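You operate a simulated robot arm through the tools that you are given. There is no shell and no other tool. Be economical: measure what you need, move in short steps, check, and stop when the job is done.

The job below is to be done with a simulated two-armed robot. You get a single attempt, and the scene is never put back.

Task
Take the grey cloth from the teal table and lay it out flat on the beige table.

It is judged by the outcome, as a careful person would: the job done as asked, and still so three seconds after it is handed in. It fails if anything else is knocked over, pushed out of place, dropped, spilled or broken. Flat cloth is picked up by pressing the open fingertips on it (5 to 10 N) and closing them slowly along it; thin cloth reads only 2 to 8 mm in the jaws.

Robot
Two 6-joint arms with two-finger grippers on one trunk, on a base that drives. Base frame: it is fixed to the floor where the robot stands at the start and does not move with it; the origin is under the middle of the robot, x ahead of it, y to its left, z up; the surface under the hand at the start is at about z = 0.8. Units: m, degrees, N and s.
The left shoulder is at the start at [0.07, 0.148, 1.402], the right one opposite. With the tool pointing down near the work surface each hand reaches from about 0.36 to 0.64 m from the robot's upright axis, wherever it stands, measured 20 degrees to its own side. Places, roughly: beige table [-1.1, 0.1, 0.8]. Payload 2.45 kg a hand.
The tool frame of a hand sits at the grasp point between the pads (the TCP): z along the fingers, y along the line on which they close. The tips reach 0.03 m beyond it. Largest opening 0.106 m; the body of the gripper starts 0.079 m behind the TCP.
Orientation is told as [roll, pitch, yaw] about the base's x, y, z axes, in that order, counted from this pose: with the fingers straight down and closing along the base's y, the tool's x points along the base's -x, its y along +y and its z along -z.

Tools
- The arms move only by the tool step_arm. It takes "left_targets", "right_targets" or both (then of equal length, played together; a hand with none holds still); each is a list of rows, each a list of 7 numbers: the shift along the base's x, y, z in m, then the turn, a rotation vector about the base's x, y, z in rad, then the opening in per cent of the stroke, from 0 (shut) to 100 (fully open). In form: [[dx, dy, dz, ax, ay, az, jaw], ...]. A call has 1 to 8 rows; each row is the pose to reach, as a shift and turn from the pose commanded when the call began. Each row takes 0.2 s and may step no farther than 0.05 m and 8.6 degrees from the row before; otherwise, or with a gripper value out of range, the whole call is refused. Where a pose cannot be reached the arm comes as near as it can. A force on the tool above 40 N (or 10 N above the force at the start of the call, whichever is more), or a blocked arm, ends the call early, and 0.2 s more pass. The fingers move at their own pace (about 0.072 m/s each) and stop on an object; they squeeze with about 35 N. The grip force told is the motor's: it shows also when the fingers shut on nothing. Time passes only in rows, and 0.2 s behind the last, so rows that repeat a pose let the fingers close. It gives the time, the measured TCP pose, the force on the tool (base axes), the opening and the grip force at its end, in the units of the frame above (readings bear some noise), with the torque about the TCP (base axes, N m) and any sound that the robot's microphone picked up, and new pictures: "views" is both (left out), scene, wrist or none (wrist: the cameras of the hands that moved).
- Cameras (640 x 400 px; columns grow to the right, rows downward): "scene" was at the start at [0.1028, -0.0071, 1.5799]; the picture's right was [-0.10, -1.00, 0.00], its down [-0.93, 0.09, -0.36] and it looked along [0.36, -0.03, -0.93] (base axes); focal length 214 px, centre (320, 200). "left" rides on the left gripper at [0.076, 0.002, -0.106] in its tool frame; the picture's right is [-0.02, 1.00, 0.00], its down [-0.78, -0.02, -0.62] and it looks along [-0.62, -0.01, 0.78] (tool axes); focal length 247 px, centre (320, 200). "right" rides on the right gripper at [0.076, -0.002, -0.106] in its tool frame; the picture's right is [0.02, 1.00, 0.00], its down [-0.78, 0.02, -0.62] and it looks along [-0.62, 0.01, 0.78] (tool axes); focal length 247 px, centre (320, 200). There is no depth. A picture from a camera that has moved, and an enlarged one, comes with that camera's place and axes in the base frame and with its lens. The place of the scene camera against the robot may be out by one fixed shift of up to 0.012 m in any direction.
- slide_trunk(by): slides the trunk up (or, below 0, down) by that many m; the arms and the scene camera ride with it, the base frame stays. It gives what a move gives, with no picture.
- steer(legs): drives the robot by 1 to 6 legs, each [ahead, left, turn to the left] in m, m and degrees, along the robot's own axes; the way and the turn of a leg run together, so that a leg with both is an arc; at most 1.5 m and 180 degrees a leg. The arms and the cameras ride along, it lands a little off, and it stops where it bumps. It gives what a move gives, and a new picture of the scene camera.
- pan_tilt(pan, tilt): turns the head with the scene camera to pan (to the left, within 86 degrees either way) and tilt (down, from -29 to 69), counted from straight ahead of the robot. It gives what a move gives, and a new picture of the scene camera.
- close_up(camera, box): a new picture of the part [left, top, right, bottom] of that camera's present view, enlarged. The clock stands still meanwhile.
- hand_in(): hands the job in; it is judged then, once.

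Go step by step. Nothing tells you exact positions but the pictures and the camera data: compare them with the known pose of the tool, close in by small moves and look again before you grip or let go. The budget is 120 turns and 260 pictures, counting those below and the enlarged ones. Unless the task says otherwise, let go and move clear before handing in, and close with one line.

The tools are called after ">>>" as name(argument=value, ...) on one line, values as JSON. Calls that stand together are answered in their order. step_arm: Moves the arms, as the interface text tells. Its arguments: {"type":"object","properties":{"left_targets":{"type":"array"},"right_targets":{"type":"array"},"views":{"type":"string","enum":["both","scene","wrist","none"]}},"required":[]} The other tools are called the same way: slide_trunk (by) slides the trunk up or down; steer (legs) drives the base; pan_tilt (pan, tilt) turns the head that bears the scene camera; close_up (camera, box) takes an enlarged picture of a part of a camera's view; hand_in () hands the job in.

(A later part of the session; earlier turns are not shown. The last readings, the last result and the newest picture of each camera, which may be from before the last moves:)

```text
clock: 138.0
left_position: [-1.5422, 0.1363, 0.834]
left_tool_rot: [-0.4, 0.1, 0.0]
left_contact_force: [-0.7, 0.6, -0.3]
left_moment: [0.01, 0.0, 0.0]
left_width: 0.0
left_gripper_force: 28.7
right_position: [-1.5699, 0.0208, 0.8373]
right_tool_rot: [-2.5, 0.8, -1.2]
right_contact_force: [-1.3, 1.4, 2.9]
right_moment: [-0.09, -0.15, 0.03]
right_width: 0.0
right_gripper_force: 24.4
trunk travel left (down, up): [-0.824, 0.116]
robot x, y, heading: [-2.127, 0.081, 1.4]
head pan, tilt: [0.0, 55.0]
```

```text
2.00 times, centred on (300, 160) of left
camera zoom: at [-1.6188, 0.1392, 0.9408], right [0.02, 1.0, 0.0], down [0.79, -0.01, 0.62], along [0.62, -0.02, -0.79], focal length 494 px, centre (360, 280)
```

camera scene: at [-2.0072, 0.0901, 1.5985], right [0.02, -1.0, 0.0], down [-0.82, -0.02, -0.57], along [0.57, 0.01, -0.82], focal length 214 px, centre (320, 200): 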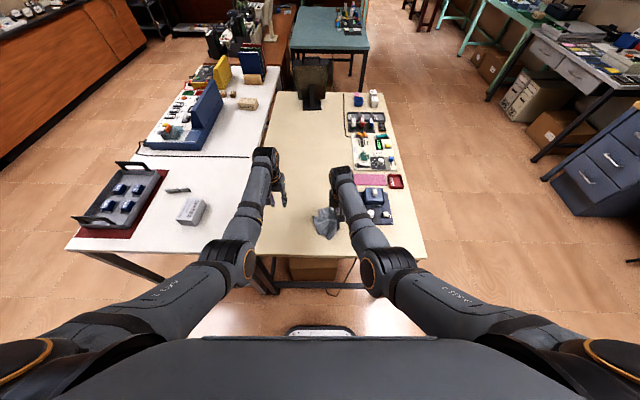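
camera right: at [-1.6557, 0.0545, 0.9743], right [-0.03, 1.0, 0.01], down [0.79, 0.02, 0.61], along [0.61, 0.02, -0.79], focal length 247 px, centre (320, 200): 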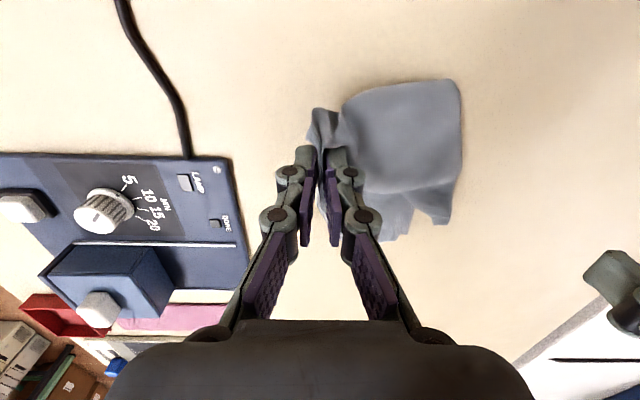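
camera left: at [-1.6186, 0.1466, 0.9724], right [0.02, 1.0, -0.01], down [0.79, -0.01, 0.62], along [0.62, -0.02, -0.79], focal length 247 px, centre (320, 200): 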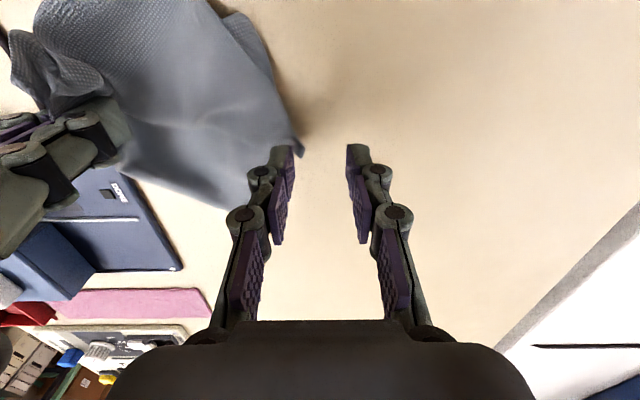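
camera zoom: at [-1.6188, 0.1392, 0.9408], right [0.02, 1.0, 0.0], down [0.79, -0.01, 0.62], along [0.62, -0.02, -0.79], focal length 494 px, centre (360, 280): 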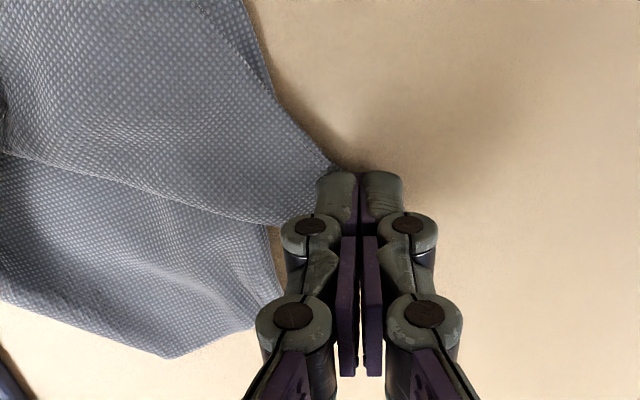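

Missed the tip. I'll instead pinch a fold just inside that corner, closing along x: raise the left hand, turn its wrist −90° (narrow side toward the right hand) and go in again.

>>> step_arm(left_targets=[[0, 0.01, 0.02, 0, 0, 0, 5], [0, 0.02, 0.05, 0, 0, -0.14, 10], [0, 0.02, 0.06, 0, 0, -0.28, 20], [0, 0.02, 0.06, 0, 0, -0.42, 28], [0, 0.02, 0.06, 0, 0, -0.56, 28], [0, 0.02, 0.06, 0, 0, -0.7, 28], [0, 0.02, 0.06, 0, 0, -0.84, 28], [0, 0.02, 0.06, 0, 0, -0.98, 28]], views="none")

>>> step_arm(left_targets=[[0, 0, 0, 0, 0, -0.14, 28], [0, 0, 0, 0, 0, -0.28, 28], [0, 0, 0, 0, 0, -0.42, 28], [0, 0, 0, 0, 0, -0.56, 28], [0, 0, 0, 0, 0, -0.59, 28]], views="both")

```text
clock: 139.8
left_position: [-1.5419, 0.1559, 0.8941]
left_tool_rot: [-0.2, 0.3, -56.3]
left_contact_force: [1.5, -0.3, 0.6]
left_moment: [0.01, 0.0, 0.0]
left_width: 0.0296
left_gripper_force: 0.1
right_position: [-1.571, 0.0207, 0.8354]
right_tool_rot: [-2.7, 0.6, -1.0]
right_contact_force: [-2.0, -1.0, 1.6]
right_moment: [-0.12, -0.13, 0.04]
right_width: 0.0
right_gripper_force: 24.8
trunk travel left (down, up): [-0.824, 0.116]
robot x, y, heading: [-2.1253, 0.0816, 1.2]
head pan, tilt: [0.0, 55.0]
```

```text
clock: 141.0
left_position: [-1.5428, 0.1586, 0.8933]
left_tool_rot: [-0.2, 0.2, -90.0]
left_contact_force: [-0.4, 0.7, -0.5]
left_moment: [-0.01, -0.02, 0.04]
left_width: 0.0297
left_gripper_force: 0.0
right_position: [-1.5703, 0.0217, 0.8364]
right_tool_rot: [-2.5, 0.6, -1.1]
right_contact_force: [0.0, 0.0, 0.1]
right_moment: [-0.08, -0.03, -0.05]
right_width: 0.0023
right_gripper_force: 27.7
trunk travel left (down, up): [-0.824, 0.116]
robot x, y, heading: [-2.1276, 0.0844, 1.2]
head pan, tilt: [0.0, 55.0]
camera scene: at [-2.0077, 0.0839, 1.5446], right [0.02, -1.0, 0.0], down [-0.82, -0.02, -0.57], along [0.57, 0.01, -0.82], focal length 214 px, centre (320, 200)
camera left: at [-1.5401, 0.2332, 1.0011], right [1.0, -0.02, 0.0], down [-0.01, -0.79, 0.62], along [-0.02, -0.62, -0.79], focal length 247 px, centre (320, 200)
```

scene: 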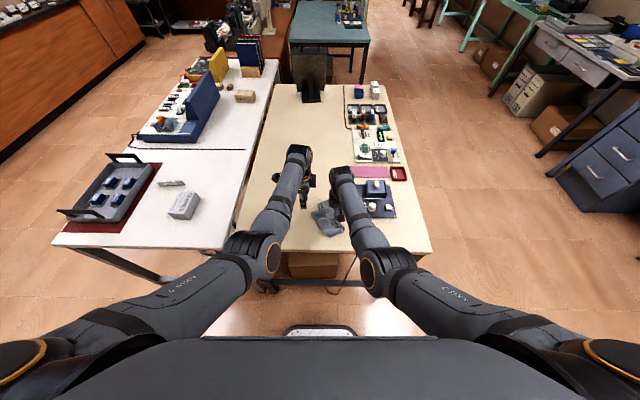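
left: 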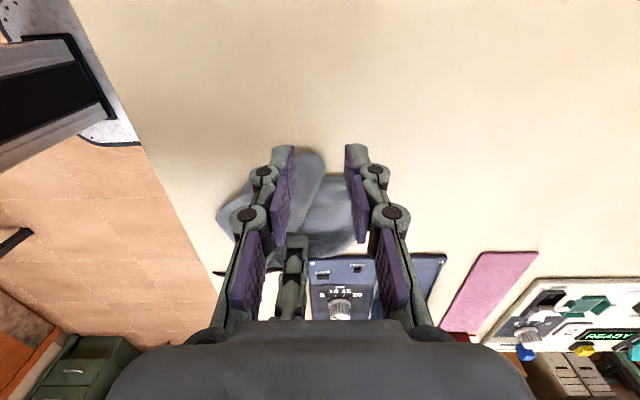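

The cloth is straight in front of the left fingers now; enlarge.

>>> close_up(camera="left", box=[200, 120, 440, 280])

```text
2.50 times, centred on (320, 200) of left
camera zoom: at [-1.5401, 0.2332, 1.0011], right [1.0, -0.02, 0.0], down [-0.01, -0.79, 0.62], along [-0.02, -0.62, -0.79], focal length 617 px, centre (320, 200)
```

zoom: 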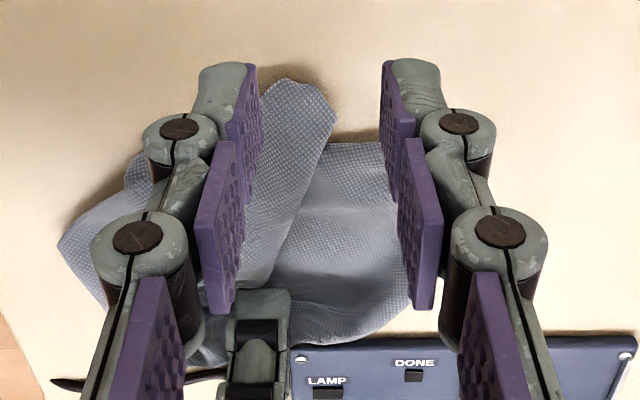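

A narrow tongue of cloth, about 2.5 cm wide, points toward the left hand at (−1.55, 0.12). The fingers can straddle it exactly; I go down over it.

>>> step_arm(left_targets=[[-0.004, -0.015, 0, 0, 0, 0, 36], [-0.007, -0.03, -0.01, 0, 0, 0, 38], [-0.007, -0.04, -0.03, 0, 0, 0, 38], [-0.007, -0.042, -0.05, 0, 0, 0, 38], [-0.007, -0.042, -0.058, 0, 0, 0, 38]], views="none")

>>> close_up(camera="left", box=[200, 120, 440, 280])

```text
clock: 142.2
left_position: [-1.5483, 0.1144, 0.8359]
left_tool_rot: [-0.3, 0.2, -89.9]
left_contact_force: [-0.2, -0.1, -0.2]
left_moment: [0.02, 0.01, 0.01]
left_width: 0.0401
left_gripper_force: 0.2
right_position: [-1.5697, 0.0218, 0.8356]
right_tool_rot: [-2.6, 0.7, -1.1]
right_contact_force: [0.6, 0.6, -0.7]
right_moment: [-0.02, 0.03, 0.01]
right_width: 0.0037
right_gripper_force: 30.9
trunk travel left (down, up): [-0.824, 0.116]
robot x, y, heading: [-2.1255, 0.0804, 1.2]
head pan, tilt: [0.0, 55.0]
```

```text
2.50 times, centred on (320, 200) of left
camera zoom: at [-1.5475, 0.1905, 0.9423], right [1.0, -0.02, 0.0], down [-0.01, -0.78, 0.62], along [-0.02, -0.62, -0.78], focal length 617 px, centre (320, 200)
```

zoom: 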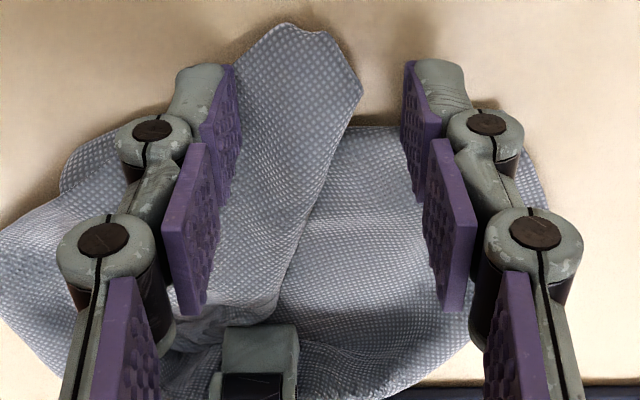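

The tongue lies well between the fingers. Press slightly and close.

>>> step_arm(left_targets=[[0, 0, -0.004, 0, 0, 0, 38], [0, 0, -0.006, 0, 0, 0, 30], [0, 0, -0.006, 0, 0, 0, 22], [0, 0, -0.006, 0, 0, 0, 15], [0, 0, -0.006, 0, 0, 0, 8], [0, 0, -0.006, 0, 0, 0, 0], [0, 0, -0.006, 0, 0, 0, 0], [0, 0, -0.003, 0, 0, 0, 0]], views="none")

>>> close_up(camera="left", box=[200, 120, 440, 280])

```text
clock: 144.0
left_position: [-1.5509, 0.1152, 0.8337]
left_tool_rot: [-0.2, 0.2, -89.9]
left_contact_force: [0.8, 0.4, -2.0]
left_moment: [0.0, 0.08, 0.03]
left_width: 0.0053
left_gripper_force: 39.9
left hand out of reach, approached as far as the arm can: row 1
right_position: [-1.5712, 0.022, 0.8353]
right_tool_rot: [-2.6, 0.6, -1.0]
right_contact_force: [-0.2, 0.6, -1.4]
right_moment: [0.0, 0.01, -0.02]
right_width: 0.0041
right_gripper_force: 31.3
trunk travel left (down, up): [-0.824, 0.116]
robot x, y, heading: [-2.1262, 0.0842, 1.4]
head pan, tilt: [0.0, 55.0]
```

```text
2.50 times, centred on (320, 200) of left
camera zoom: at [-1.5487, 0.1909, 0.9409], right [1.0, -0.02, 0.0], down [-0.01, -0.79, 0.62], along [-0.02, -0.62, -0.79], focal length 617 px, centre (320, 200)
```

zoom: 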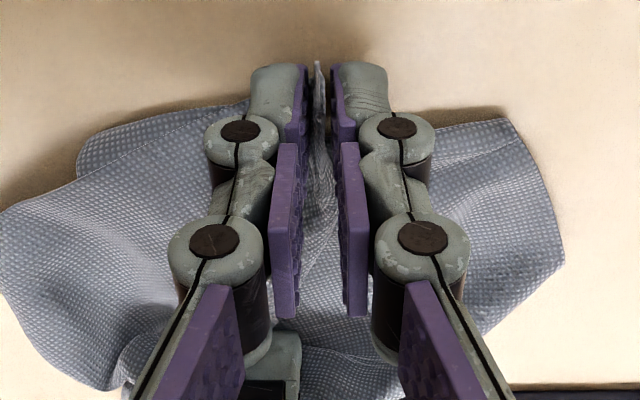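

Both hands now hold cloth (5 mm and 4 mm). I lift with the trunk and spread the hands.

>>> slide_trunk(by=0.112)

>>> step_arm(left_targets=[[0.0, 0.02, 0.02, 0, 0, 0, 0], [0.0, 0.04, 0.05, 0, 0, 0, 0], [0.0, 0.06, 0.08, 0, 0, 0, 0], [0.0, 0.07, 0.11, 0, 0, 0, 0]], right_targets=[[0.01, -0.005, 0.02, 0.0, 0, 0, 0], [0.02, -0.01, 0.05, 0.0, 0, 0, 0], [0.02, -0.01, 0.08, 0.0, 0, 0, 0], [0.02, -0.01, 0.11, 0.0, 0, 0, 0]], views="both")

>>> close_up(camera="scene", box=[240, 100, 400, 240])

```text
clock: 145.4
left_position: [-1.5504, 0.1141, 0.9457]
left_tool_rot: [-0.2, 0.2, -89.9]
left_contact_force: [0.1, 0.2, 0.9]
left_moment: [0.03, -0.04, 0.0]
left_width: 0.005
left_gripper_force: 31.3
right_position: [-1.5708, 0.0202, 0.948]
right_tool_rot: [-2.6, 0.6, -1.1]
right_contact_force: [-0.7, 0.1, 0.9]
right_moment: [-0.04, 0.0, -0.01]
right_width: 0.0056
right_gripper_force: 32.2
trunk travel left (down, up): [-0.936, 0.004]
robot x, y, heading: [-2.1233, 0.0834, 1.4]
head pan, tilt: [0.0, 55.0]
```

```text
clock: 146.4
left_position: [-1.5524, 0.1851, 1.0556]
left_tool_rot: [-0.3, 0.1, -90.0]
left_contact_force: [1.2, -0.7, -0.4]
left_moment: [-0.01, 0.0, 0.02]
left_width: 0.0051
left_gripper_force: 40.7
right_position: [-1.5505, 0.0098, 1.0582]
right_tool_rot: [-2.7, 0.7, -1.3]
right_contact_force: [-1.3, 0.5, 2.5]
right_moment: [0.0, 0.0, 0.04]
right_width: 0.0
right_gripper_force: 25.0
trunk travel left (down, up): [-0.936, 0.004]
robot x, y, heading: [-2.1262, 0.0836, 1.5]
head pan, tilt: [0.0, 55.0]
camera scene: at [-2.0086, 0.0839, 1.6566], right [0.02, -1.0, 0.0], down [-0.82, -0.02, -0.57], along [0.57, 0.01, -0.82], focal length 214 px, centre (320, 200)
camera right: at [-1.6248, 0.0137, 1.1658], right [0.0, 1.0, -0.05], down [0.79, 0.03, 0.61], along [0.61, -0.04, -0.79], focal length 247 px, centre (320, 200)
camera left: at [-1.5507, 0.2618, 1.163], right [1.0, -0.02, 0.0], down [-0.01, -0.79, 0.62], along [-0.02, -0.62, -0.79], focal length 247 px, centre (320, 200)
```

scene: 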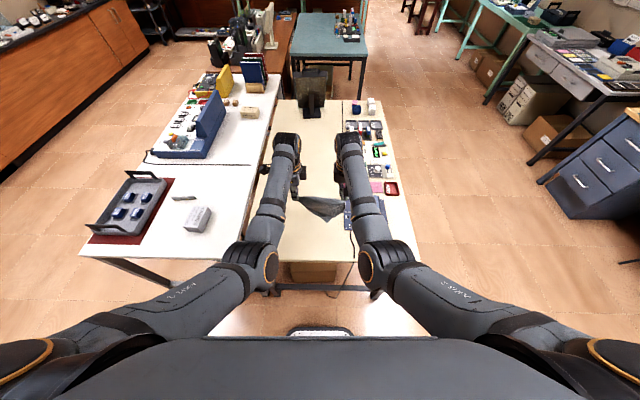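
right: 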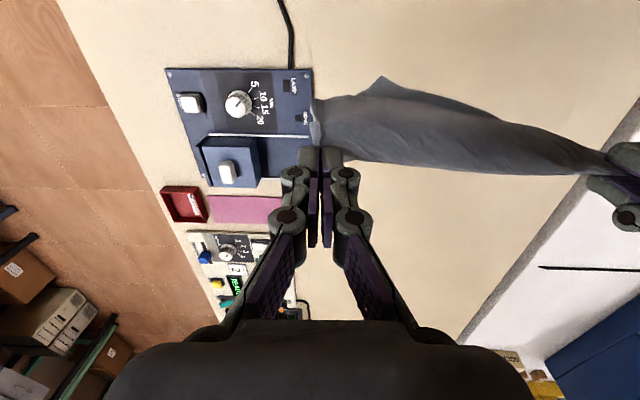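
left: 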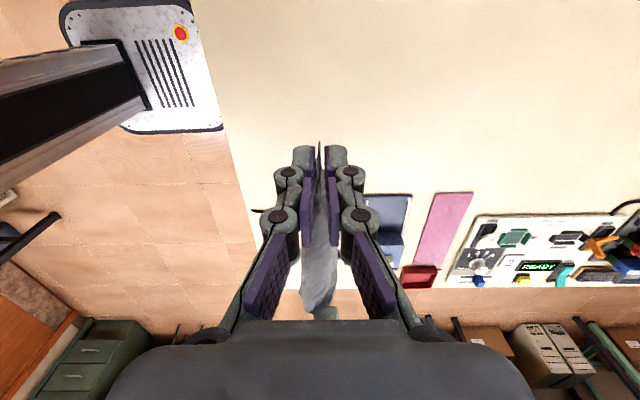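

```text
2.86 times, centred on (320, 170) of scene
camera zoom: at [-2.0086, 0.0839, 1.6566], right [0.02, -1.0, 0.0], down [-0.82, -0.02, -0.57], along [0.57, 0.01, -0.82], focal length 613 px, centre (320, 286)
```

zoom: 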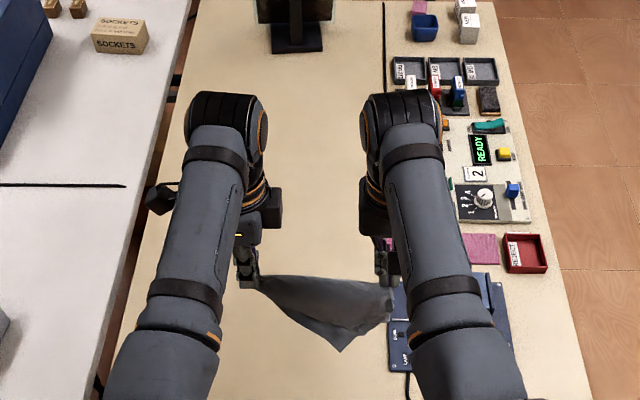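

The cloth is held across its diagonal, hanging as a folded triangle. I'll lay that triangle down with its free corners toward me, then swap the right hand to an adjacent corner to get a true edge. First shift left off the blue board and lower.

>>> steer(legs=[[0.0, 0.08, 0]])

>>> slide_trunk(by=-0.11)

>>> steer(legs=[[0.04, 0.0, 0]])

>>> slide_trunk(by=-0.045)

>>> steer(legs=[[0.04, 0.0, 0]])

>>> slide_trunk(by=-0.04)

>>> close_up(camera="scene", box=[240, 120, 400, 260])

>>> close_up(camera="right", box=[0, 0, 640, 400])

```text
clock: 147.5
left_position: [-1.5524, 0.2622, 1.0566]
left_tool_rot: [-0.2, 0.5, -89.9]
left_contact_force: [-0.1, -1.5, 1.0]
left_moment: [0.09, -0.02, 0.03]
left_width: 0.0056
left_gripper_force: 30.8
right_position: [-1.5507, 0.0864, 1.0587]
right_tool_rot: [-2.4, 0.6, -1.2]
right_contact_force: [-0.5, 0.3, 2.5]
right_moment: [0.07, 0.0, -0.01]
right_width: 0.0003
right_gripper_force: 30.4
trunk travel left (down, up): [-0.936, 0.004]
robot x, y, heading: [-2.1322, 0.1643, 1.2]
head pan, tilt: [0.0, 55.0]
camera scene: at [-2.009, 0.157, 1.6565], right [0.02, -1.0, -0.01], down [-0.82, -0.02, -0.57], along [0.57, 0.02, -0.82], focal length 214 px, centre (320, 200)
```

scene: 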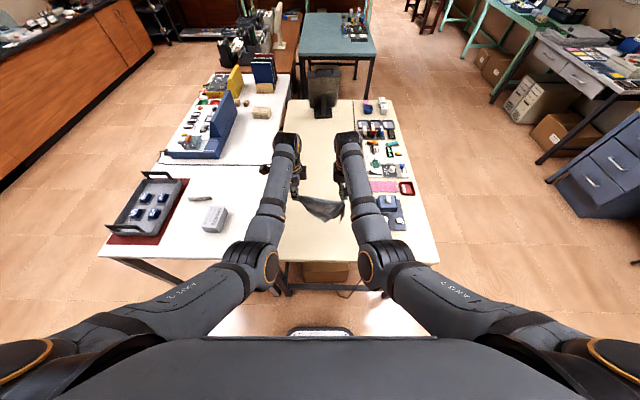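

```text
clock: 148.9
left_position: [-1.5542, 0.2675, 0.947]
left_tool_rot: [-0.3, 0.1, -89.8]
left_contact_force: [0.1, 0.8, -0.2]
left_moment: [0.01, 0.03, -0.02]
left_width: 0.0021
left_gripper_force: 28.3
right_position: [-1.5508, 0.0919, 0.9494]
right_tool_rot: [-2.8, 0.5, -1.2]
right_contact_force: [-1.1, 0.7, 1.0]
right_moment: [0.0, -0.01, 0.0]
right_width: 0.0016
right_gripper_force: 34.5
trunk travel left (down, up): [-0.826, 0.114]
robot x, y, heading: [-2.129, 0.1628, 1.7]
head pan, tilt: [0.0, 55.0]
```

```text
clock: 149.8
left_position: [-1.5208, 0.2661, 0.9484]
left_tool_rot: [0.1, 0.0, -90.0]
left_contact_force: [0.0, -0.6, -0.4]
left_moment: [0.02, -0.06, 0.0]
left_width: 0.0042
left_gripper_force: 31.9
right_position: [-1.5178, 0.0898, 0.9506]
right_tool_rot: [-2.7, 0.3, -1.3]
right_contact_force: [-0.5, -0.8, 0.9]
right_moment: [0.06, -0.06, -0.02]
right_width: 0.0
right_gripper_force: 29.4
trunk travel left (down, up): [-0.826, 0.114]
robot x, y, heading: [-2.091, 0.1638, 1.2]
head pan, tilt: [0.0, 55.0]
camera scene: at [-1.9794, 0.1651, 1.5473], right [0.02, -1.0, 0.0], down [-0.82, -0.02, -0.58], along [0.58, 0.01, -0.82], focal length 214 px, centre (320, 200)
```

scene: 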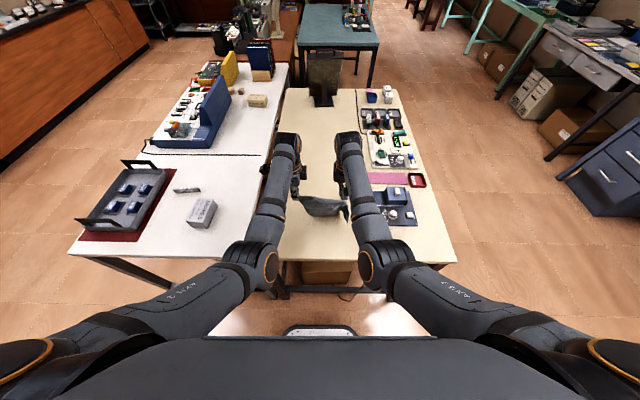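

```text
clock: 150.6
left_position: [-1.5146, 0.2661, 0.9006]
left_tool_rot: [-0.3, 0.1, -90.0]
left_contact_force: [0.3, 0.3, -0.1]
left_moment: [-0.01, -0.05, 0.02]
left_width: 0.0027
left_gripper_force: 29.9
right_position: [-1.5129, 0.0904, 0.9029]
right_tool_rot: [-2.8, 0.7, -1.3]
right_contact_force: [-0.2, 0.7, 0.2]
right_moment: [0.0, -0.04, 0.01]
right_width: 0.0001
right_gripper_force: 29.3
trunk travel left (down, up): [-0.781, 0.159]
robot x, y, heading: [-2.0894, 0.1676, 1.5]
head pan, tilt: [0.0, 55.0]
```

```text
clock: 151.5
left_position: [-1.4798, 0.2663, 0.9037]
left_tool_rot: [0.0, 0.2, -90.0]
left_contact_force: [-1.4, 0.1, 1.7]
left_moment: [0.0, -0.13, 0.01]
left_width: 0.0
left_gripper_force: 26.0
right_position: [-1.4763, 0.0909, 0.908]
right_tool_rot: [-2.8, 0.3, -1.3]
right_contact_force: [0.0, -1.4, 0.3]
right_moment: [0.01, -0.06, 0.0]
right_width: 0.0
right_gripper_force: 29.7
trunk travel left (down, up): [-0.781, 0.159]
robot x, y, heading: [-2.0539, 0.168, 1.4]
head pan, tilt: [0.0, 55.0]
camera scene: at [-1.9378, 0.1662, 1.5022], right [0.02, -1.0, 0.0], down [-0.82, -0.02, -0.58], along [0.58, 0.01, -0.82], focal length 214 px, centre (320, 200)
```

scene: 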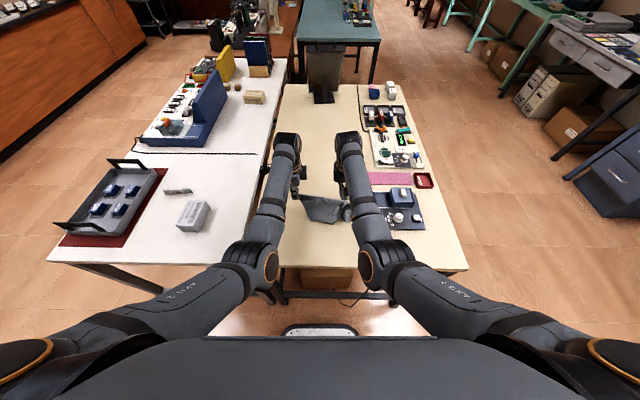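

```text
clock: 152.3
left_position: [-1.4746, 0.2666, 0.8603]
left_tool_rot: [-0.3, 0.1, -90.0]
left_contact_force: [-0.1, -0.1, -0.2]
left_moment: [0.01, 0.0, -0.02]
left_width: 0.0017
left_gripper_force: 29.7
right_position: [-1.4732, 0.0914, 0.8628]
right_tool_rot: [-2.8, 0.6, -1.3]
right_contact_force: [0.8, 0.1, -0.1]
right_moment: [-0.01, -0.01, 0.01]
right_width: 0.0001
right_gripper_force: 29.9
trunk travel left (down, up): [-0.741, 0.199]
robot x, y, heading: [-2.0498, 0.1663, 1.4]
head pan, tilt: [0.0, 55.0]
```

```text
2.86 times, centred on (320, 190) of scene
camera zoom: at [-1.9307, 0.1663, 1.4614], right [0.02, -1.0, 0.0], down [-0.82, -0.02, -0.57], along [0.57, 0.01, -0.82], focal length 613 px, centre (320, 229)
```

zoom: 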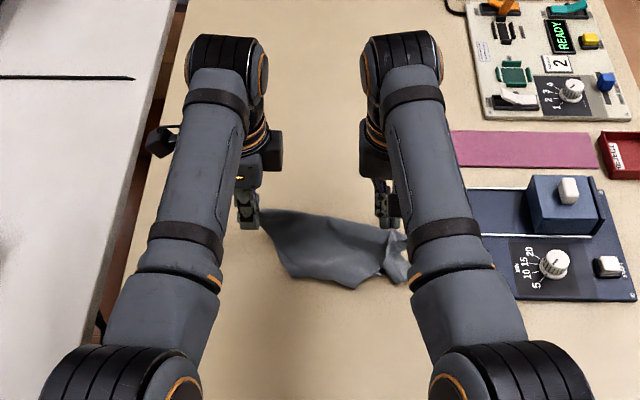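

```text
1.00 times, centred on (320, 200) of right (not enlarged: the box is as wide or as high as the picture)
camera zoom: at [-1.5467, 0.0954, 0.9708], right [0.0, 1.0, -0.05], down [0.79, 0.03, 0.61], along [0.61, -0.04, -0.79], focal length 247 px, centre (320, 200)
```

zoom: 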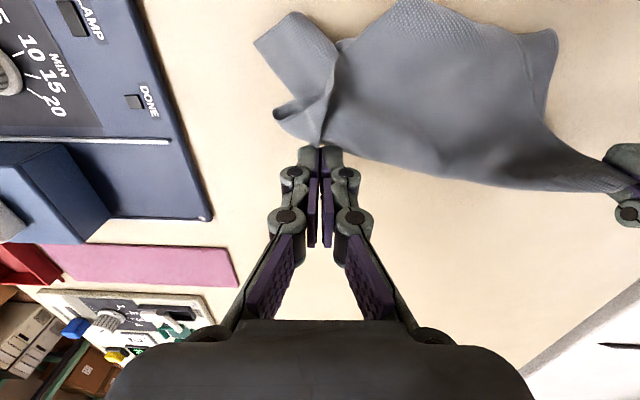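

The cloth is laid with both hands holding. I examine the layout before releasing the right.

>>> close_up(camera="right", box=[230, 0, 640, 240])

```text
1.56 times, centred on (435, 120) of right
camera zoom: at [-1.5467, 0.0954, 0.9708], right [0.0, 1.0, -0.05], down [0.79, 0.03, 0.61], along [0.61, -0.04, -0.79], focal length 386 px, centre (140, 325)
```

zoom: 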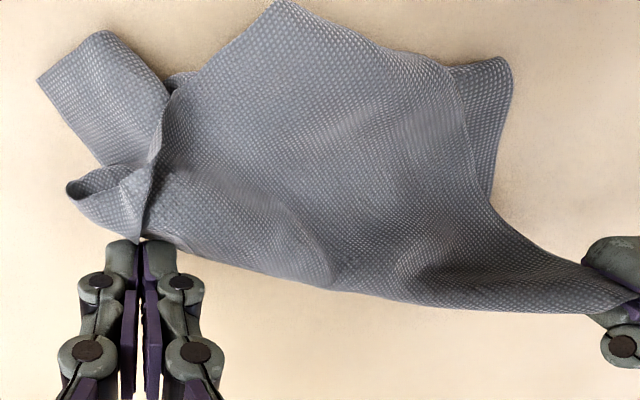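

The lower edge from the left hand to the tab on the right looks like one long edge (~0.235 m), gripped a few cm short of its end. I release the right and look again, to re-grip at that end corner.

>>> step_arm(right_targets=[[0, 0, -0.02, 0, 0, 0, 0], [0, 0, -0.026, 0, 0, 0, 15], [0, 0, -0.026, 0, 0, 0, 40], [0, 0, 0.0, 0, 0, 0, 40], [0.0, 0.0, 0.03, 0, 0, 0, 40], [0.0, 0.0, 0.06, 0, 0, 0, 36], [0.0, 0.0, 0.07, 0, 0, 0, 36]], views="none")

>>> close_up(camera="right", box=[180, 0, 640, 280])

```text
clock: 153.9
left_position: [-1.475, 0.267, 0.8609]
left_tool_rot: [-0.2, 0.0, -90.1]
left_contact_force: [0.3, -0.6, 1.7]
left_moment: [0.02, 0.0, 0.03]
left_width: 0.0002
left_gripper_force: 30.2
right_position: [-1.4726, 0.0874, 0.9313]
right_tool_rot: [-3.2, 0.6, -1.6]
right_contact_force: [0.6, 0.1, -0.3]
right_moment: [0.0, -0.01, 0.0]
right_width: 0.038
right_gripper_force: 0.1
trunk travel left (down, up): [-0.741, 0.199]
robot x, y, heading: [-2.0516, 0.167, 1.4]
head pan, tilt: [0.0, 55.0]
```

```text
1.39 times, centred on (410, 140) of right
camera zoom: at [-1.5462, 0.0919, 1.0394], right [0.01, 1.0, -0.05], down [0.79, 0.03, 0.61], along [0.61, -0.05, -0.79], focal length 344 px, centre (195, 284)
```

zoom: 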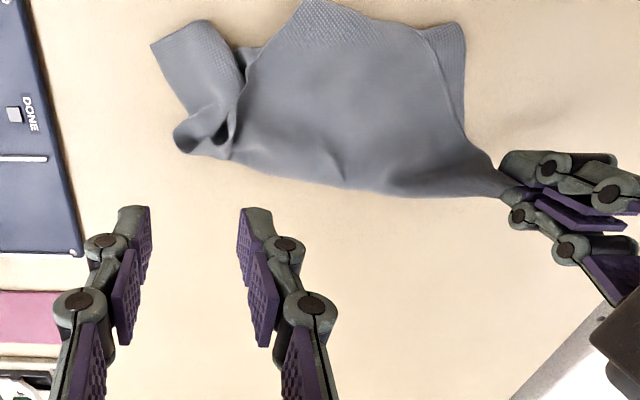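

The right released cleanly. The tab's end at about (−1.535, 0.05…0.085) is the corner I want; I raise the trunk for reach and set the right hand astride it.

>>> slide_trunk(by=0.09)

>>> step_arm(left_targets=[[0, 0, -0.025, 0, 0, 0, 0], [0, 0, -0.05, 0, 0, 0, 0], [0, 0, -0.075, 0, 0, 0, 0], [0, 0, -0.09, 0, 0, 0, 0], [0, 0, -0.09, 0, 0, 0, 0]], right_targets=[[-0.015, -0.005, -0.03, 0.02, 0, 0.01, 40], [-0.03, -0.01, -0.06, 0.05, 0, 0.02, 40], [-0.045, -0.012, -0.09, 0.056, 0, 0.028, 40], [-0.052, -0.012, -0.12, 0.056, 0, 0.028, 40], [-0.052, -0.012, -0.155, 0.056, 0, 0.028, 40]], views="none")

>>> close_up(camera="right", box=[180, 0, 640, 280])

```text
clock: 155.2
left_position: [-1.4757, 0.2652, 0.952]
left_tool_rot: [-0.2, 0.0, -89.9]
left_contact_force: [0.0, 0.2, -2.4]
left_moment: [-0.03, 0.04, 0.01]
left_width: 0.0008
left_gripper_force: 29.2
right_position: [-1.471, 0.0868, 1.0227]
right_tool_rot: [-3.2, 0.5, -1.5]
right_contact_force: [-0.1, -0.9, -0.6]
right_moment: [0.01, 0.04, 0.0]
right_width: 0.0382
right_gripper_force: 0.1
trunk travel left (down, up): [-0.831, 0.109]
robot x, y, heading: [-2.0517, 0.1671, 1.6]
head pan, tilt: [0.0, 55.0]
```

```text
clock: 156.6
left_position: [-1.4753, 0.2678, 0.8607]
left_tool_rot: [-0.2, 0.1, -90.1]
left_contact_force: [-0.3, 0.0, 0.4]
left_moment: [0.04, -0.01, 0.0]
left_width: 0.0015
left_gripper_force: 29.2
right_position: [-1.5047, 0.06, 0.8786]
right_tool_rot: [-1.1, -1.4, -0.3]
right_contact_force: [0.6, 0.0, -0.1]
right_moment: [-0.01, 0.03, -0.02]
right_width: 0.0425
right_gripper_force: 0.1
trunk travel left (down, up): [-0.831, 0.109]
robot x, y, heading: [-2.054, 0.1652, 1.4]
head pan, tilt: [0.0, 55.0]
stopped in row 5 (right hand): the arm was blocked; the commanded pose is now the measured one
```

```text
1.39 times, centred on (410, 140) of right
camera zoom: at [-1.5833, 0.059, 0.9831], right [-0.02, 1.0, -0.02], down [0.77, 0.02, 0.64], along [0.64, -0.01, -0.77], focal length 344 px, centre (195, 284)
```

zoom: 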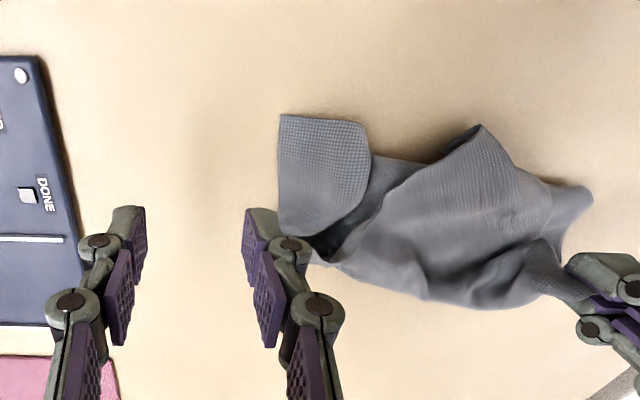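

The right arm can't come that close in, so I push the cloth forward 4.5 cm with the left hand instead and go for the corner there.

>>> step_arm(left_targets=[[0.012, 0, 0, 0, 0, 0, 0], [0.024, 0, 0, 0, 0, 0, 0], [0.036, 0, 0, 0, 0, 0, 0], [0.045, 0, 0, 0, 0, 0, 0], [0.045, 0, 0, 0, 0, 0, 0]], right_targets=[[0.02, 0.01, 0.02, 0.01, 0.01, 0, 40], [0.02, 0.02, 0.03, 0.019, 0.02, 0.005, 40], [0.02, 0.035, 0.03, 0.019, 0.024, 0.005, 40], [0.02, 0.05, 0.02, 0.019, 0.024, 0.005, 40], [0.02, 0.05, 0.0, 0.019, 0.024, 0.005, 40]], views="none")

>>> close_up(camera="right", box=[180, 0, 640, 280])

```text
clock: 157.8
left_position: [-1.4401, 0.2704, 0.8663]
left_tool_rot: [-0.2, 0.1, -90.1]
left_contact_force: [-0.6, 0.5, 2.2]
left_moment: [-0.01, -0.02, -0.01]
left_width: 0.0001
left_gripper_force: 29.2
left hand out of reach, approached as far as the arm can: row 3, 4, 5
right_position: [-1.4834, 0.1068, 0.8773]
right_tool_rot: [-0.2, 0.1, -0.2]
right_contact_force: [0.0, -0.2, 0.3]
right_moment: [0.02, -0.02, -0.01]
right_width: 0.0424
right_gripper_force: 0.0
trunk travel left (down, up): [-0.831, 0.109]
robot x, y, heading: [-2.0488, 0.1644, 1.2]
head pan, tilt: [0.0, 55.0]
```

```text
1.39 times, centred on (410, 140) of right
camera zoom: at [-1.5586, 0.1059, 0.9838], right [-0.02, 1.0, 0.0], down [0.78, 0.02, 0.62], along [0.62, 0.01, -0.78], focal length 344 px, centre (195, 284)
```

zoom: 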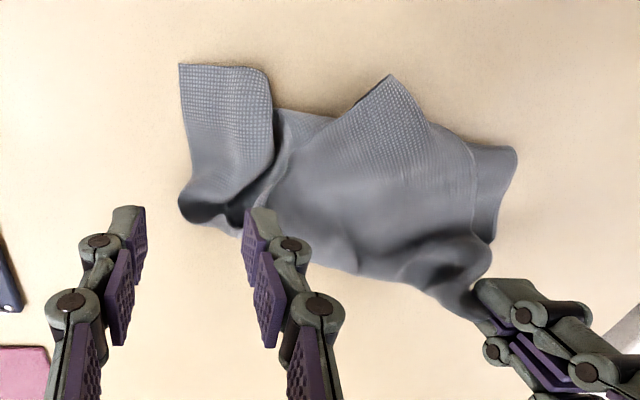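

Corner B lies folded back at (−1.54, 0.10). I'll unfold it by pressing closed fingertips on the tab and dragging it outward (+x, −y), in line with the edge.

>>> step_arm(right_targets=[[-0.008, 0.008, 0.0, 0, 0, 0, 10], [-0.016, 0.012, 0, 0, 0, 0, 0], [-0.022, 0.012, -0.015, 0, 0, 0, 0], [-0.022, 0.012, -0.03, 0, 0, 0, 0], [-0.022, 0.012, -0.045, 0, 0, 0, 0], [-0.022, 0.012, -0.05, 0, 0, 0, 0]], views="none")

>>> close_up(camera="right", box=[180, 0, 640, 280])

```text
clock: 159.2
left_position: [-1.4441, 0.2711, 0.8693]
left_tool_rot: [0.0, 0.0, -90.0]
left_contact_force: [-0.2, 1.0, -0.3]
left_moment: [-0.01, -0.01, -0.04]
left_width: 0.0
left_gripper_force: 27.5
right_position: [-1.5049, 0.1013, 0.8274]
right_tool_rot: [-1.7, -0.7, -1.1]
right_contact_force: [5.0, -3.6, 36.0]
right_moment: [0.13, -0.12, -0.04]
right_width: 0.0001
right_gripper_force: 27.8
trunk travel left (down, up): [-0.831, 0.109]
robot x, y, heading: [-2.0511, 0.1641, 1.5]
head pan, tilt: [0.0, 55.0]
```

```text
1.39 times, centred on (410, 140) of right
camera zoom: at [-1.5819, 0.102, 0.9338], right [0.0, 1.0, -0.03], down [0.78, 0.02, 0.63], along [0.63, -0.02, -0.78], focal length 344 px, centre (195, 284)
```

zoom: 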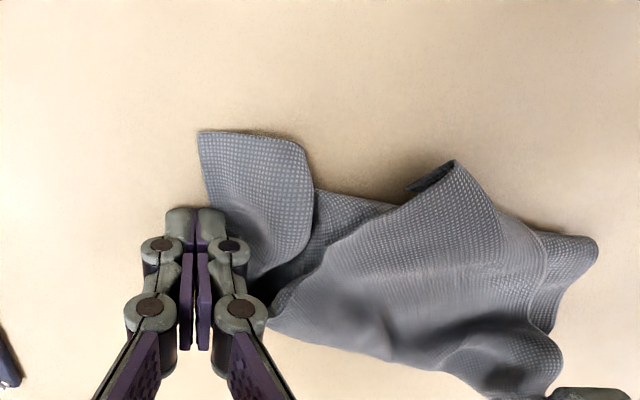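

Contact is firm (36 N); I ease off a little and drag toward (+x, −y).

>>> step_arm(right_targets=[[0, 0, 0.002, 0, 0, 0, 0], [0.006, -0.01, 0.002, 0, 0, 0, 0], [0.012, -0.02, 0.002, 0, 0, 0, 0], [0.02, -0.03, 0.002, 0, 0, 0, 0], [0.03, -0.04, 0.002, 0, 0, 0, 0], [0.04, -0.05, 0.002, 0, 0, 0, 0], [0.04, -0.05, 0.02, 0, 0, 0, 0], [0.04, -0.05, 0.04, 0, 0, 0, 30]], views="none")

>>> close_up(camera="right", box=[180, 0, 640, 280])

```text
clock: 161.0
left_position: [-1.4384, 0.2718, 0.8653]
left_tool_rot: [-0.3, 0.0, -90.0]
left_contact_force: [0.5, 0.5, 0.4]
left_moment: [0.0, 0.01, -0.02]
left_width: 0.0
left_gripper_force: 26.9
right_position: [-1.4673, 0.0736, 0.8686]
right_tool_rot: [0.2, 0.1, 0.0]
right_contact_force: [0.3, -0.3, 0.8]
right_moment: [-0.03, 0.01, -0.01]
right_width: 0.0319
right_gripper_force: 0.0
trunk travel left (down, up): [-0.831, 0.109]
robot x, y, heading: [-2.0513, 0.1621, 1.1]
head pan, tilt: [0.0, 55.0]
```

```text
1.39 times, centred on (410, 140) of right
camera zoom: at [-1.5437, 0.0705, 0.9752], right [-0.02, 1.0, 0.0], down [0.78, 0.02, 0.62], along [0.62, 0.02, -0.78], focal length 344 px, centre (195, 284)
```

zoom: 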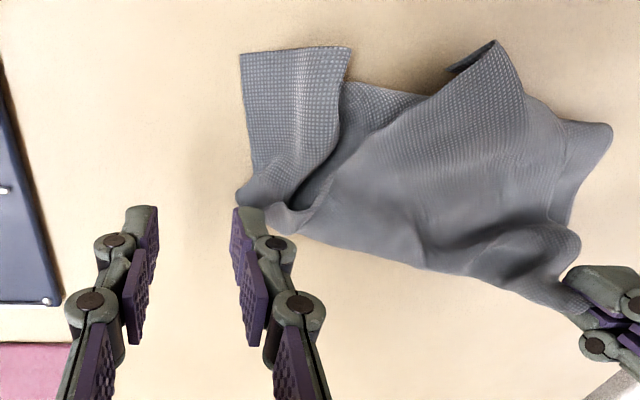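

It shifted slightly: the tab is folded over on top, its corner B at (−1.53, 0.09). I press more squarely on the tab near B and drag it straight to −y to swing it open.

>>> step_arm(right_targets=[[-0.01, 0.02, 0.0, 0, 0, 0, 15], [-0.025, 0.045, 0, 0, 0, 0, 0], [-0.04, 0.045, -0.015, 0, 0, 0, 0], [-0.045, 0.045, -0.03, 0, 0, 0, 0], [-0.045, 0.045, -0.04, 0, 0, 0, 0], [-0.045, 0.045, -0.043, 0, 0, 0, 0]], views="none")

>>> close_up(camera="right", box=[180, 0, 640, 280])

```text
clock: 162.6
left_position: [-1.4405, 0.2714, 0.8651]
left_tool_rot: [-0.2, 0.1, -90.0]
left_contact_force: [-0.2, -0.5, -0.7]
left_moment: [0.0, -0.03, 0.04]
left_width: 0.0024
left_gripper_force: 34.6
right_position: [-1.497, 0.091, 0.8331]
right_tool_rot: [-1.7, -1.5, -1.1]
right_contact_force: [-0.2, -1.0, 0.1]
right_moment: [-0.01, 0.01, -0.04]
right_width: 0.0
right_gripper_force: 28.1
trunk travel left (down, up): [-0.831, 0.109]
robot x, y, heading: [-2.0528, 0.1624, 1.5]
head pan, tilt: [0.0, 55.0]
stopped in row 6 (right hand): the arm was blocked; the commanded pose is now the measured one
```

```text
1.39 times, centred on (410, 140) of right
camera zoom: at [-1.5757, 0.0927, 0.9367], right [0.0, 1.0, -0.03], down [0.77, 0.02, 0.64], along [0.64, -0.02, -0.77], focal length 344 px, centre (195, 284)
```

zoom: 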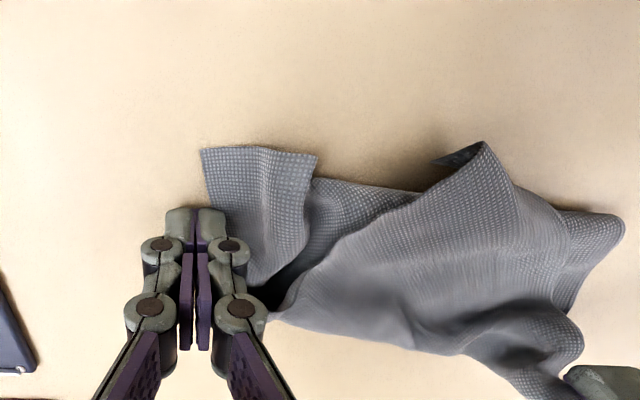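

The right arm's inner limit is the obstacle. I lift it and back the base 5.5 cm (the left corner trails back with it, slackening), so B falls within the right hand's zone.

>>> step_arm(right_targets=[[0.01, -0.01, 0.02, 0.015, 0.013, 0.01, 0], [0.02, -0.02, 0.045, 0.03, 0.026, 0.02, 20], [0.02, -0.02, 0.05, 0.03, 0.026, 0.02, 38]], views="none")

>>> steer(legs=[[-0.06, 0.0, 0]])

>>> close_up(camera="right", box=[180, 0, 640, 280])

```text
clock: 163.4
left_position: [-1.4384, 0.2711, 0.865]
left_tool_rot: [-0.2, 0.1, -90.0]
left_contact_force: [1.0, 0.1, -0.2]
left_moment: [0.02, -0.05, 0.05]
left_width: 0.0021
left_gripper_force: 30.0
right_position: [-1.4819, 0.0762, 0.8821]
right_tool_rot: [0.2, 0.2, 0.3]
right_contact_force: [0.3, -0.4, 0.6]
right_moment: [0.01, -0.02, 0.03]
right_width: 0.0403
right_gripper_force: 0.0
trunk travel left (down, up): [-0.831, 0.109]
robot x, y, heading: [-2.0531, 0.1655, 1.5]
head pan, tilt: [0.0, 55.0]
```

```text
clock: 164.4
left_position: [-1.4932, 0.2705, 0.8634]
left_tool_rot: [-0.5, 0.1, -90.1]
left_contact_force: [0.9, -0.5, -1.0]
left_moment: [-0.01, 0.03, -0.01]
left_width: 0.0013
left_gripper_force: 35.0
right_position: [-1.536, 0.075, 0.878]
right_tool_rot: [0.1, 0.5, 0.3]
right_contact_force: [0.8, -0.2, 0.6]
right_moment: [-0.01, 0.05, 0.0]
right_width: 0.04
right_gripper_force: 0.2
trunk travel left (down, up): [-0.831, 0.109]
robot x, y, heading: [-2.1092, 0.1643, 1.5]
head pan, tilt: [0.0, 55.0]
camera scene: at [-1.9815, 0.1653, 1.5508], right [0.02, -1.0, 0.0], down [-0.82, -0.02, -0.57], along [0.57, 0.01, -0.82], focal length 214 px, centre (320, 200)
```

scene: 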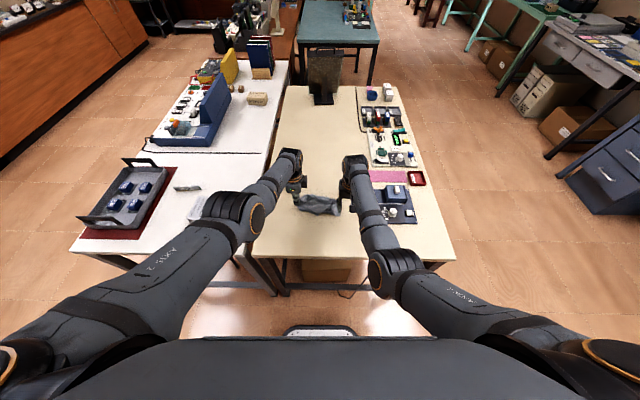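

```text
1.39 times, centred on (410, 140) of right
camera zoom: at [-1.6095, 0.0713, 0.9853], right [-0.03, 1.0, 0.0], down [0.79, 0.02, 0.62], along [0.62, 0.02, -0.79], focal length 344 px, centre (195, 284)
```

zoom: 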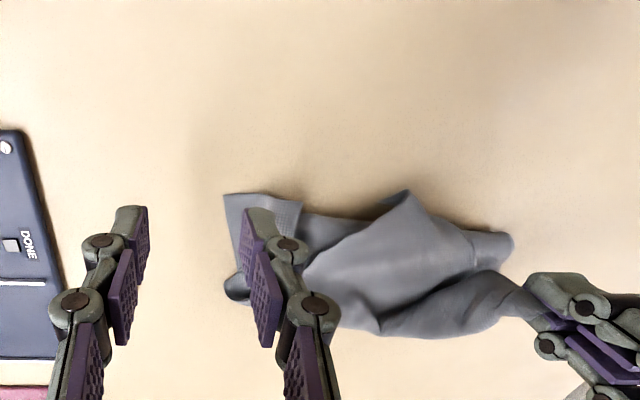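

Corner B stayed at (−1.529, 0.09), now well in the right hand's range. I step over it, press and close.

>>> step_arm(right_targets=[[0.008, 0.015, 0, 0, 0, 0, 36], [0.014, 0.028, -0.01, 0, 0, 0, 36], [0.014, 0.028, -0.03, 0, 0, 0, 36], [0.014, 0.028, -0.042, 0, 0, 0, 36]], views="none")

>>> close_up(camera="right", box=[180, 60, 460, 260])

```text
clock: 165.4
left_position: [-1.4957, 0.2699, 0.8655]
left_tool_rot: [-0.3, 0.1, -89.9]
left_contact_force: [0.1, 0.6, 1.3]
left_moment: [-0.02, -0.02, -0.04]
left_width: 0.0
left_gripper_force: 28.7
right_position: [-1.5219, 0.1026, 0.8369]
right_tool_rot: [0.2, 0.2, 0.2]
right_contact_force: [0.2, 0.4, 0.1]
right_moment: [0.04, 0.02, 0.03]
right_width: 0.0383
right_gripper_force: 0.1
trunk travel left (down, up): [-0.831, 0.109]
robot x, y, heading: [-2.1059, 0.1625, 1.0]
head pan, tilt: [0.0, 55.0]
```

```text
2.00 times, centred on (320, 160) of right
camera zoom: at [-1.5975, 0.0991, 0.9436], right [-0.03, 1.0, 0.0], down [0.79, 0.02, 0.62], along [0.62, 0.02, -0.79], focal length 494 px, centre (320, 280)
```

zoom: 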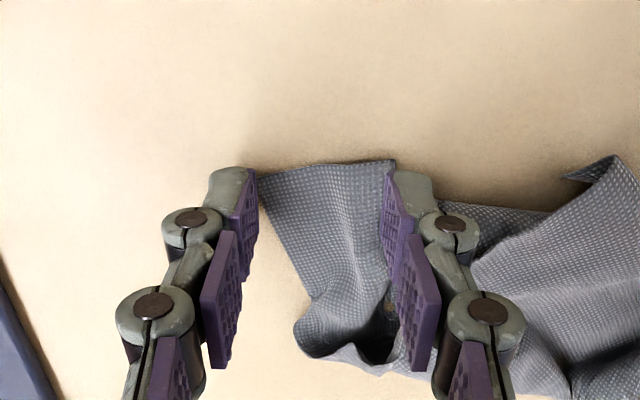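

The tab sits between the fingers. A touch further forward, press, and close.

>>> step_arm(right_targets=[[0.008, 0, -0.004, 0, 0, 0, 36], [0.01, 0, -0.009, 0, 0, 0, 30], [0.01, 0, -0.009, 0, 0, 0, 22], [0.01, 0, -0.009, 0, 0, 0, 15], [0.01, 0, -0.009, 0, 0, 0, 8], [0.01, 0, -0.009, 0, 0, 0, 0], [0.01, 0, -0.007, 0, 0, 0, 0], [0.01, 0, -0.005, 0, 0, 0, 0]], views="none")

>>> slide_trunk(by=0.1)

>>> close_up(camera="scene", box=[260, 120, 400, 240])

```text
clock: 167.2
left_position: [-1.4964, 0.2712, 0.8647]
left_tool_rot: [-0.2, 0.1, -89.9]
left_contact_force: [-0.1, 0.3, 1.8]
left_moment: [-0.03, -0.02, 0.03]
left_width: 0.0
left_gripper_force: 28.5
right_position: [-1.5132, 0.1022, 0.8354]
right_tool_rot: [0.2, 0.0, 0.3]
right_contact_force: [-0.1, 1.6, 2.2]
right_moment: [0.01, 0.0, 0.03]
right_width: 0.0055
right_gripper_force: 31.1
trunk travel left (down, up): [-0.831, 0.109]
robot x, y, heading: [-2.1048, 0.163, 1.4]
head pan, tilt: [0.0, 55.0]
```

```text
clock: 168.5
left_position: [-1.4958, 0.2707, 0.9656]
left_tool_rot: [-0.2, 0.1, -90.0]
left_contact_force: [0.1, 0.4, -0.2]
left_moment: [-0.01, 0.05, -0.01]
left_width: 0.002
left_gripper_force: 34.2
right_position: [-1.5144, 0.1023, 0.9335]
right_tool_rot: [0.2, 0.1, 0.3]
right_contact_force: [0.2, 0.0, 1.4]
right_moment: [0.04, 0.02, -0.01]
right_width: 0.004
right_gripper_force: 31.0
trunk travel left (down, up): [-0.931, 0.009]
robot x, y, heading: [-2.1072, 0.1672, 1.4]
head pan, tilt: [0.0, 55.0]
```

```text
3.33 times, centred on (330, 180) of scene
camera zoom: at [-1.9882, 0.1651, 1.6515], right [0.02, -1.0, 0.0], down [-0.82, -0.02, -0.57], along [0.57, 0.01, -0.82], focal length 715 px, centre (287, 267)
```

zoom: 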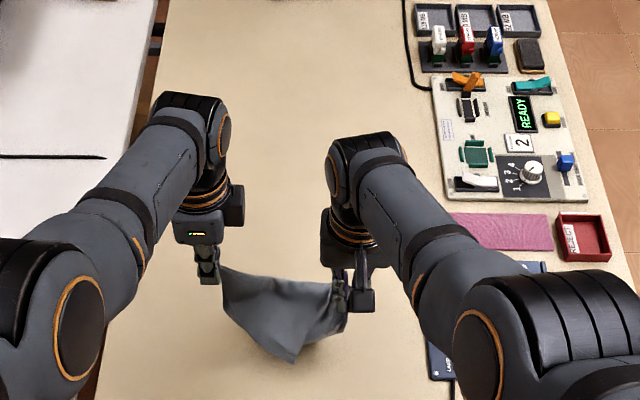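

Both corners held. I raise and spread gently to see whether it hangs as a full sheet.

>>> step_arm(left_targets=[[0.0, 0.005, 0.03, 0, 0, 0, 0], [0.0, 0.01, 0.06, 0, 0, 0, 0], [0.0, 0.015, 0.09, 0, 0, 0, 0], [0.0, 0.015, 0.11, 0, 0, 0, 0]], right_targets=[[0.01, -0.005, 0.035, 0, 0, 0, 0], [0.02, -0.01, 0.07, 0, 0, 0, 0], [0.02, -0.015, 0.105, 0, 0, 0, 0], [0.02, -0.02, 0.14, 0, 0, 0, 0]], views="none")

>>> close_up(camera="scene", box=[260, 120, 400, 240])

>>> close_up(camera="right", box=[0, 0, 640, 400])

```text
clock: 169.5
left_position: [-1.4964, 0.2867, 1.075]
left_tool_rot: [-0.1, 0.0, -90.0]
left_contact_force: [0.6, 0.3, 0.3]
left_moment: [0.03, -0.03, 0.02]
left_width: 0.0013
left_gripper_force: 34.5
right_position: [-1.4947, 0.0829, 1.0758]
right_tool_rot: [0.3, 0.1, 0.3]
right_contact_force: [-0.5, 0.0, -0.4]
right_moment: [0.0, -0.03, 0.01]
right_width: 0.0
right_gripper_force: 28.8
trunk travel left (down, up): [-0.931, 0.009]
robot x, y, heading: [-2.1064, 0.1622, 1.5]
head pan, tilt: [0.0, 55.0]
```

```text
3.33 times, centred on (330, 180) of scene
camera zoom: at [-1.9899, 0.1652, 1.6516], right [0.02, -1.0, 0.0], down [-0.82, -0.02, -0.57], along [0.57, 0.01, -0.82], focal length 715 px, centre (287, 267)
```

zoom: 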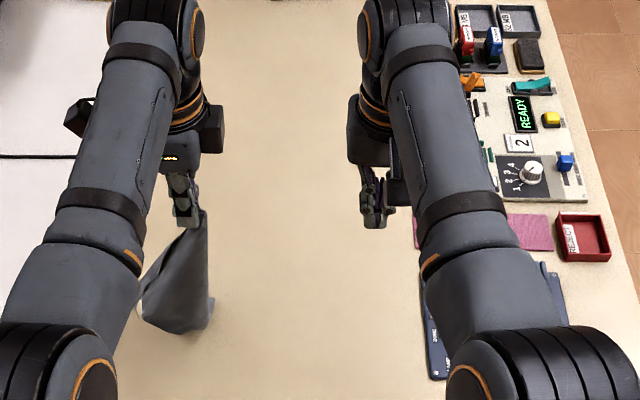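

```text
1.00 times, centred on (320, 200) of right (not enlarged: the box is as wide or as high as the picture)
camera zoom: at [-1.5701, 0.0786, 1.1823], right [-0.03, 1.0, 0.0], down [0.78, 0.02, 0.62], along [0.62, 0.02, -0.79], focal length 247 px, centre (320, 200)
```

zoom: 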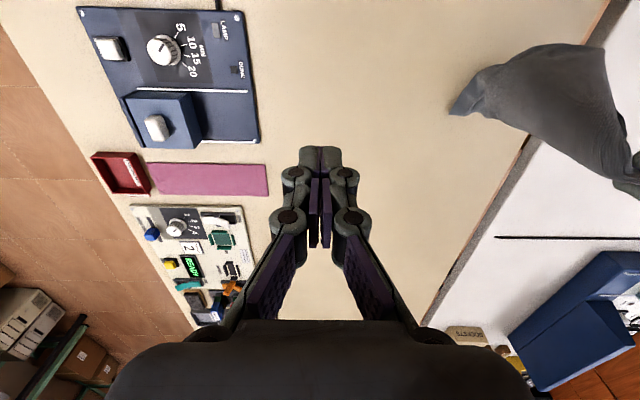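

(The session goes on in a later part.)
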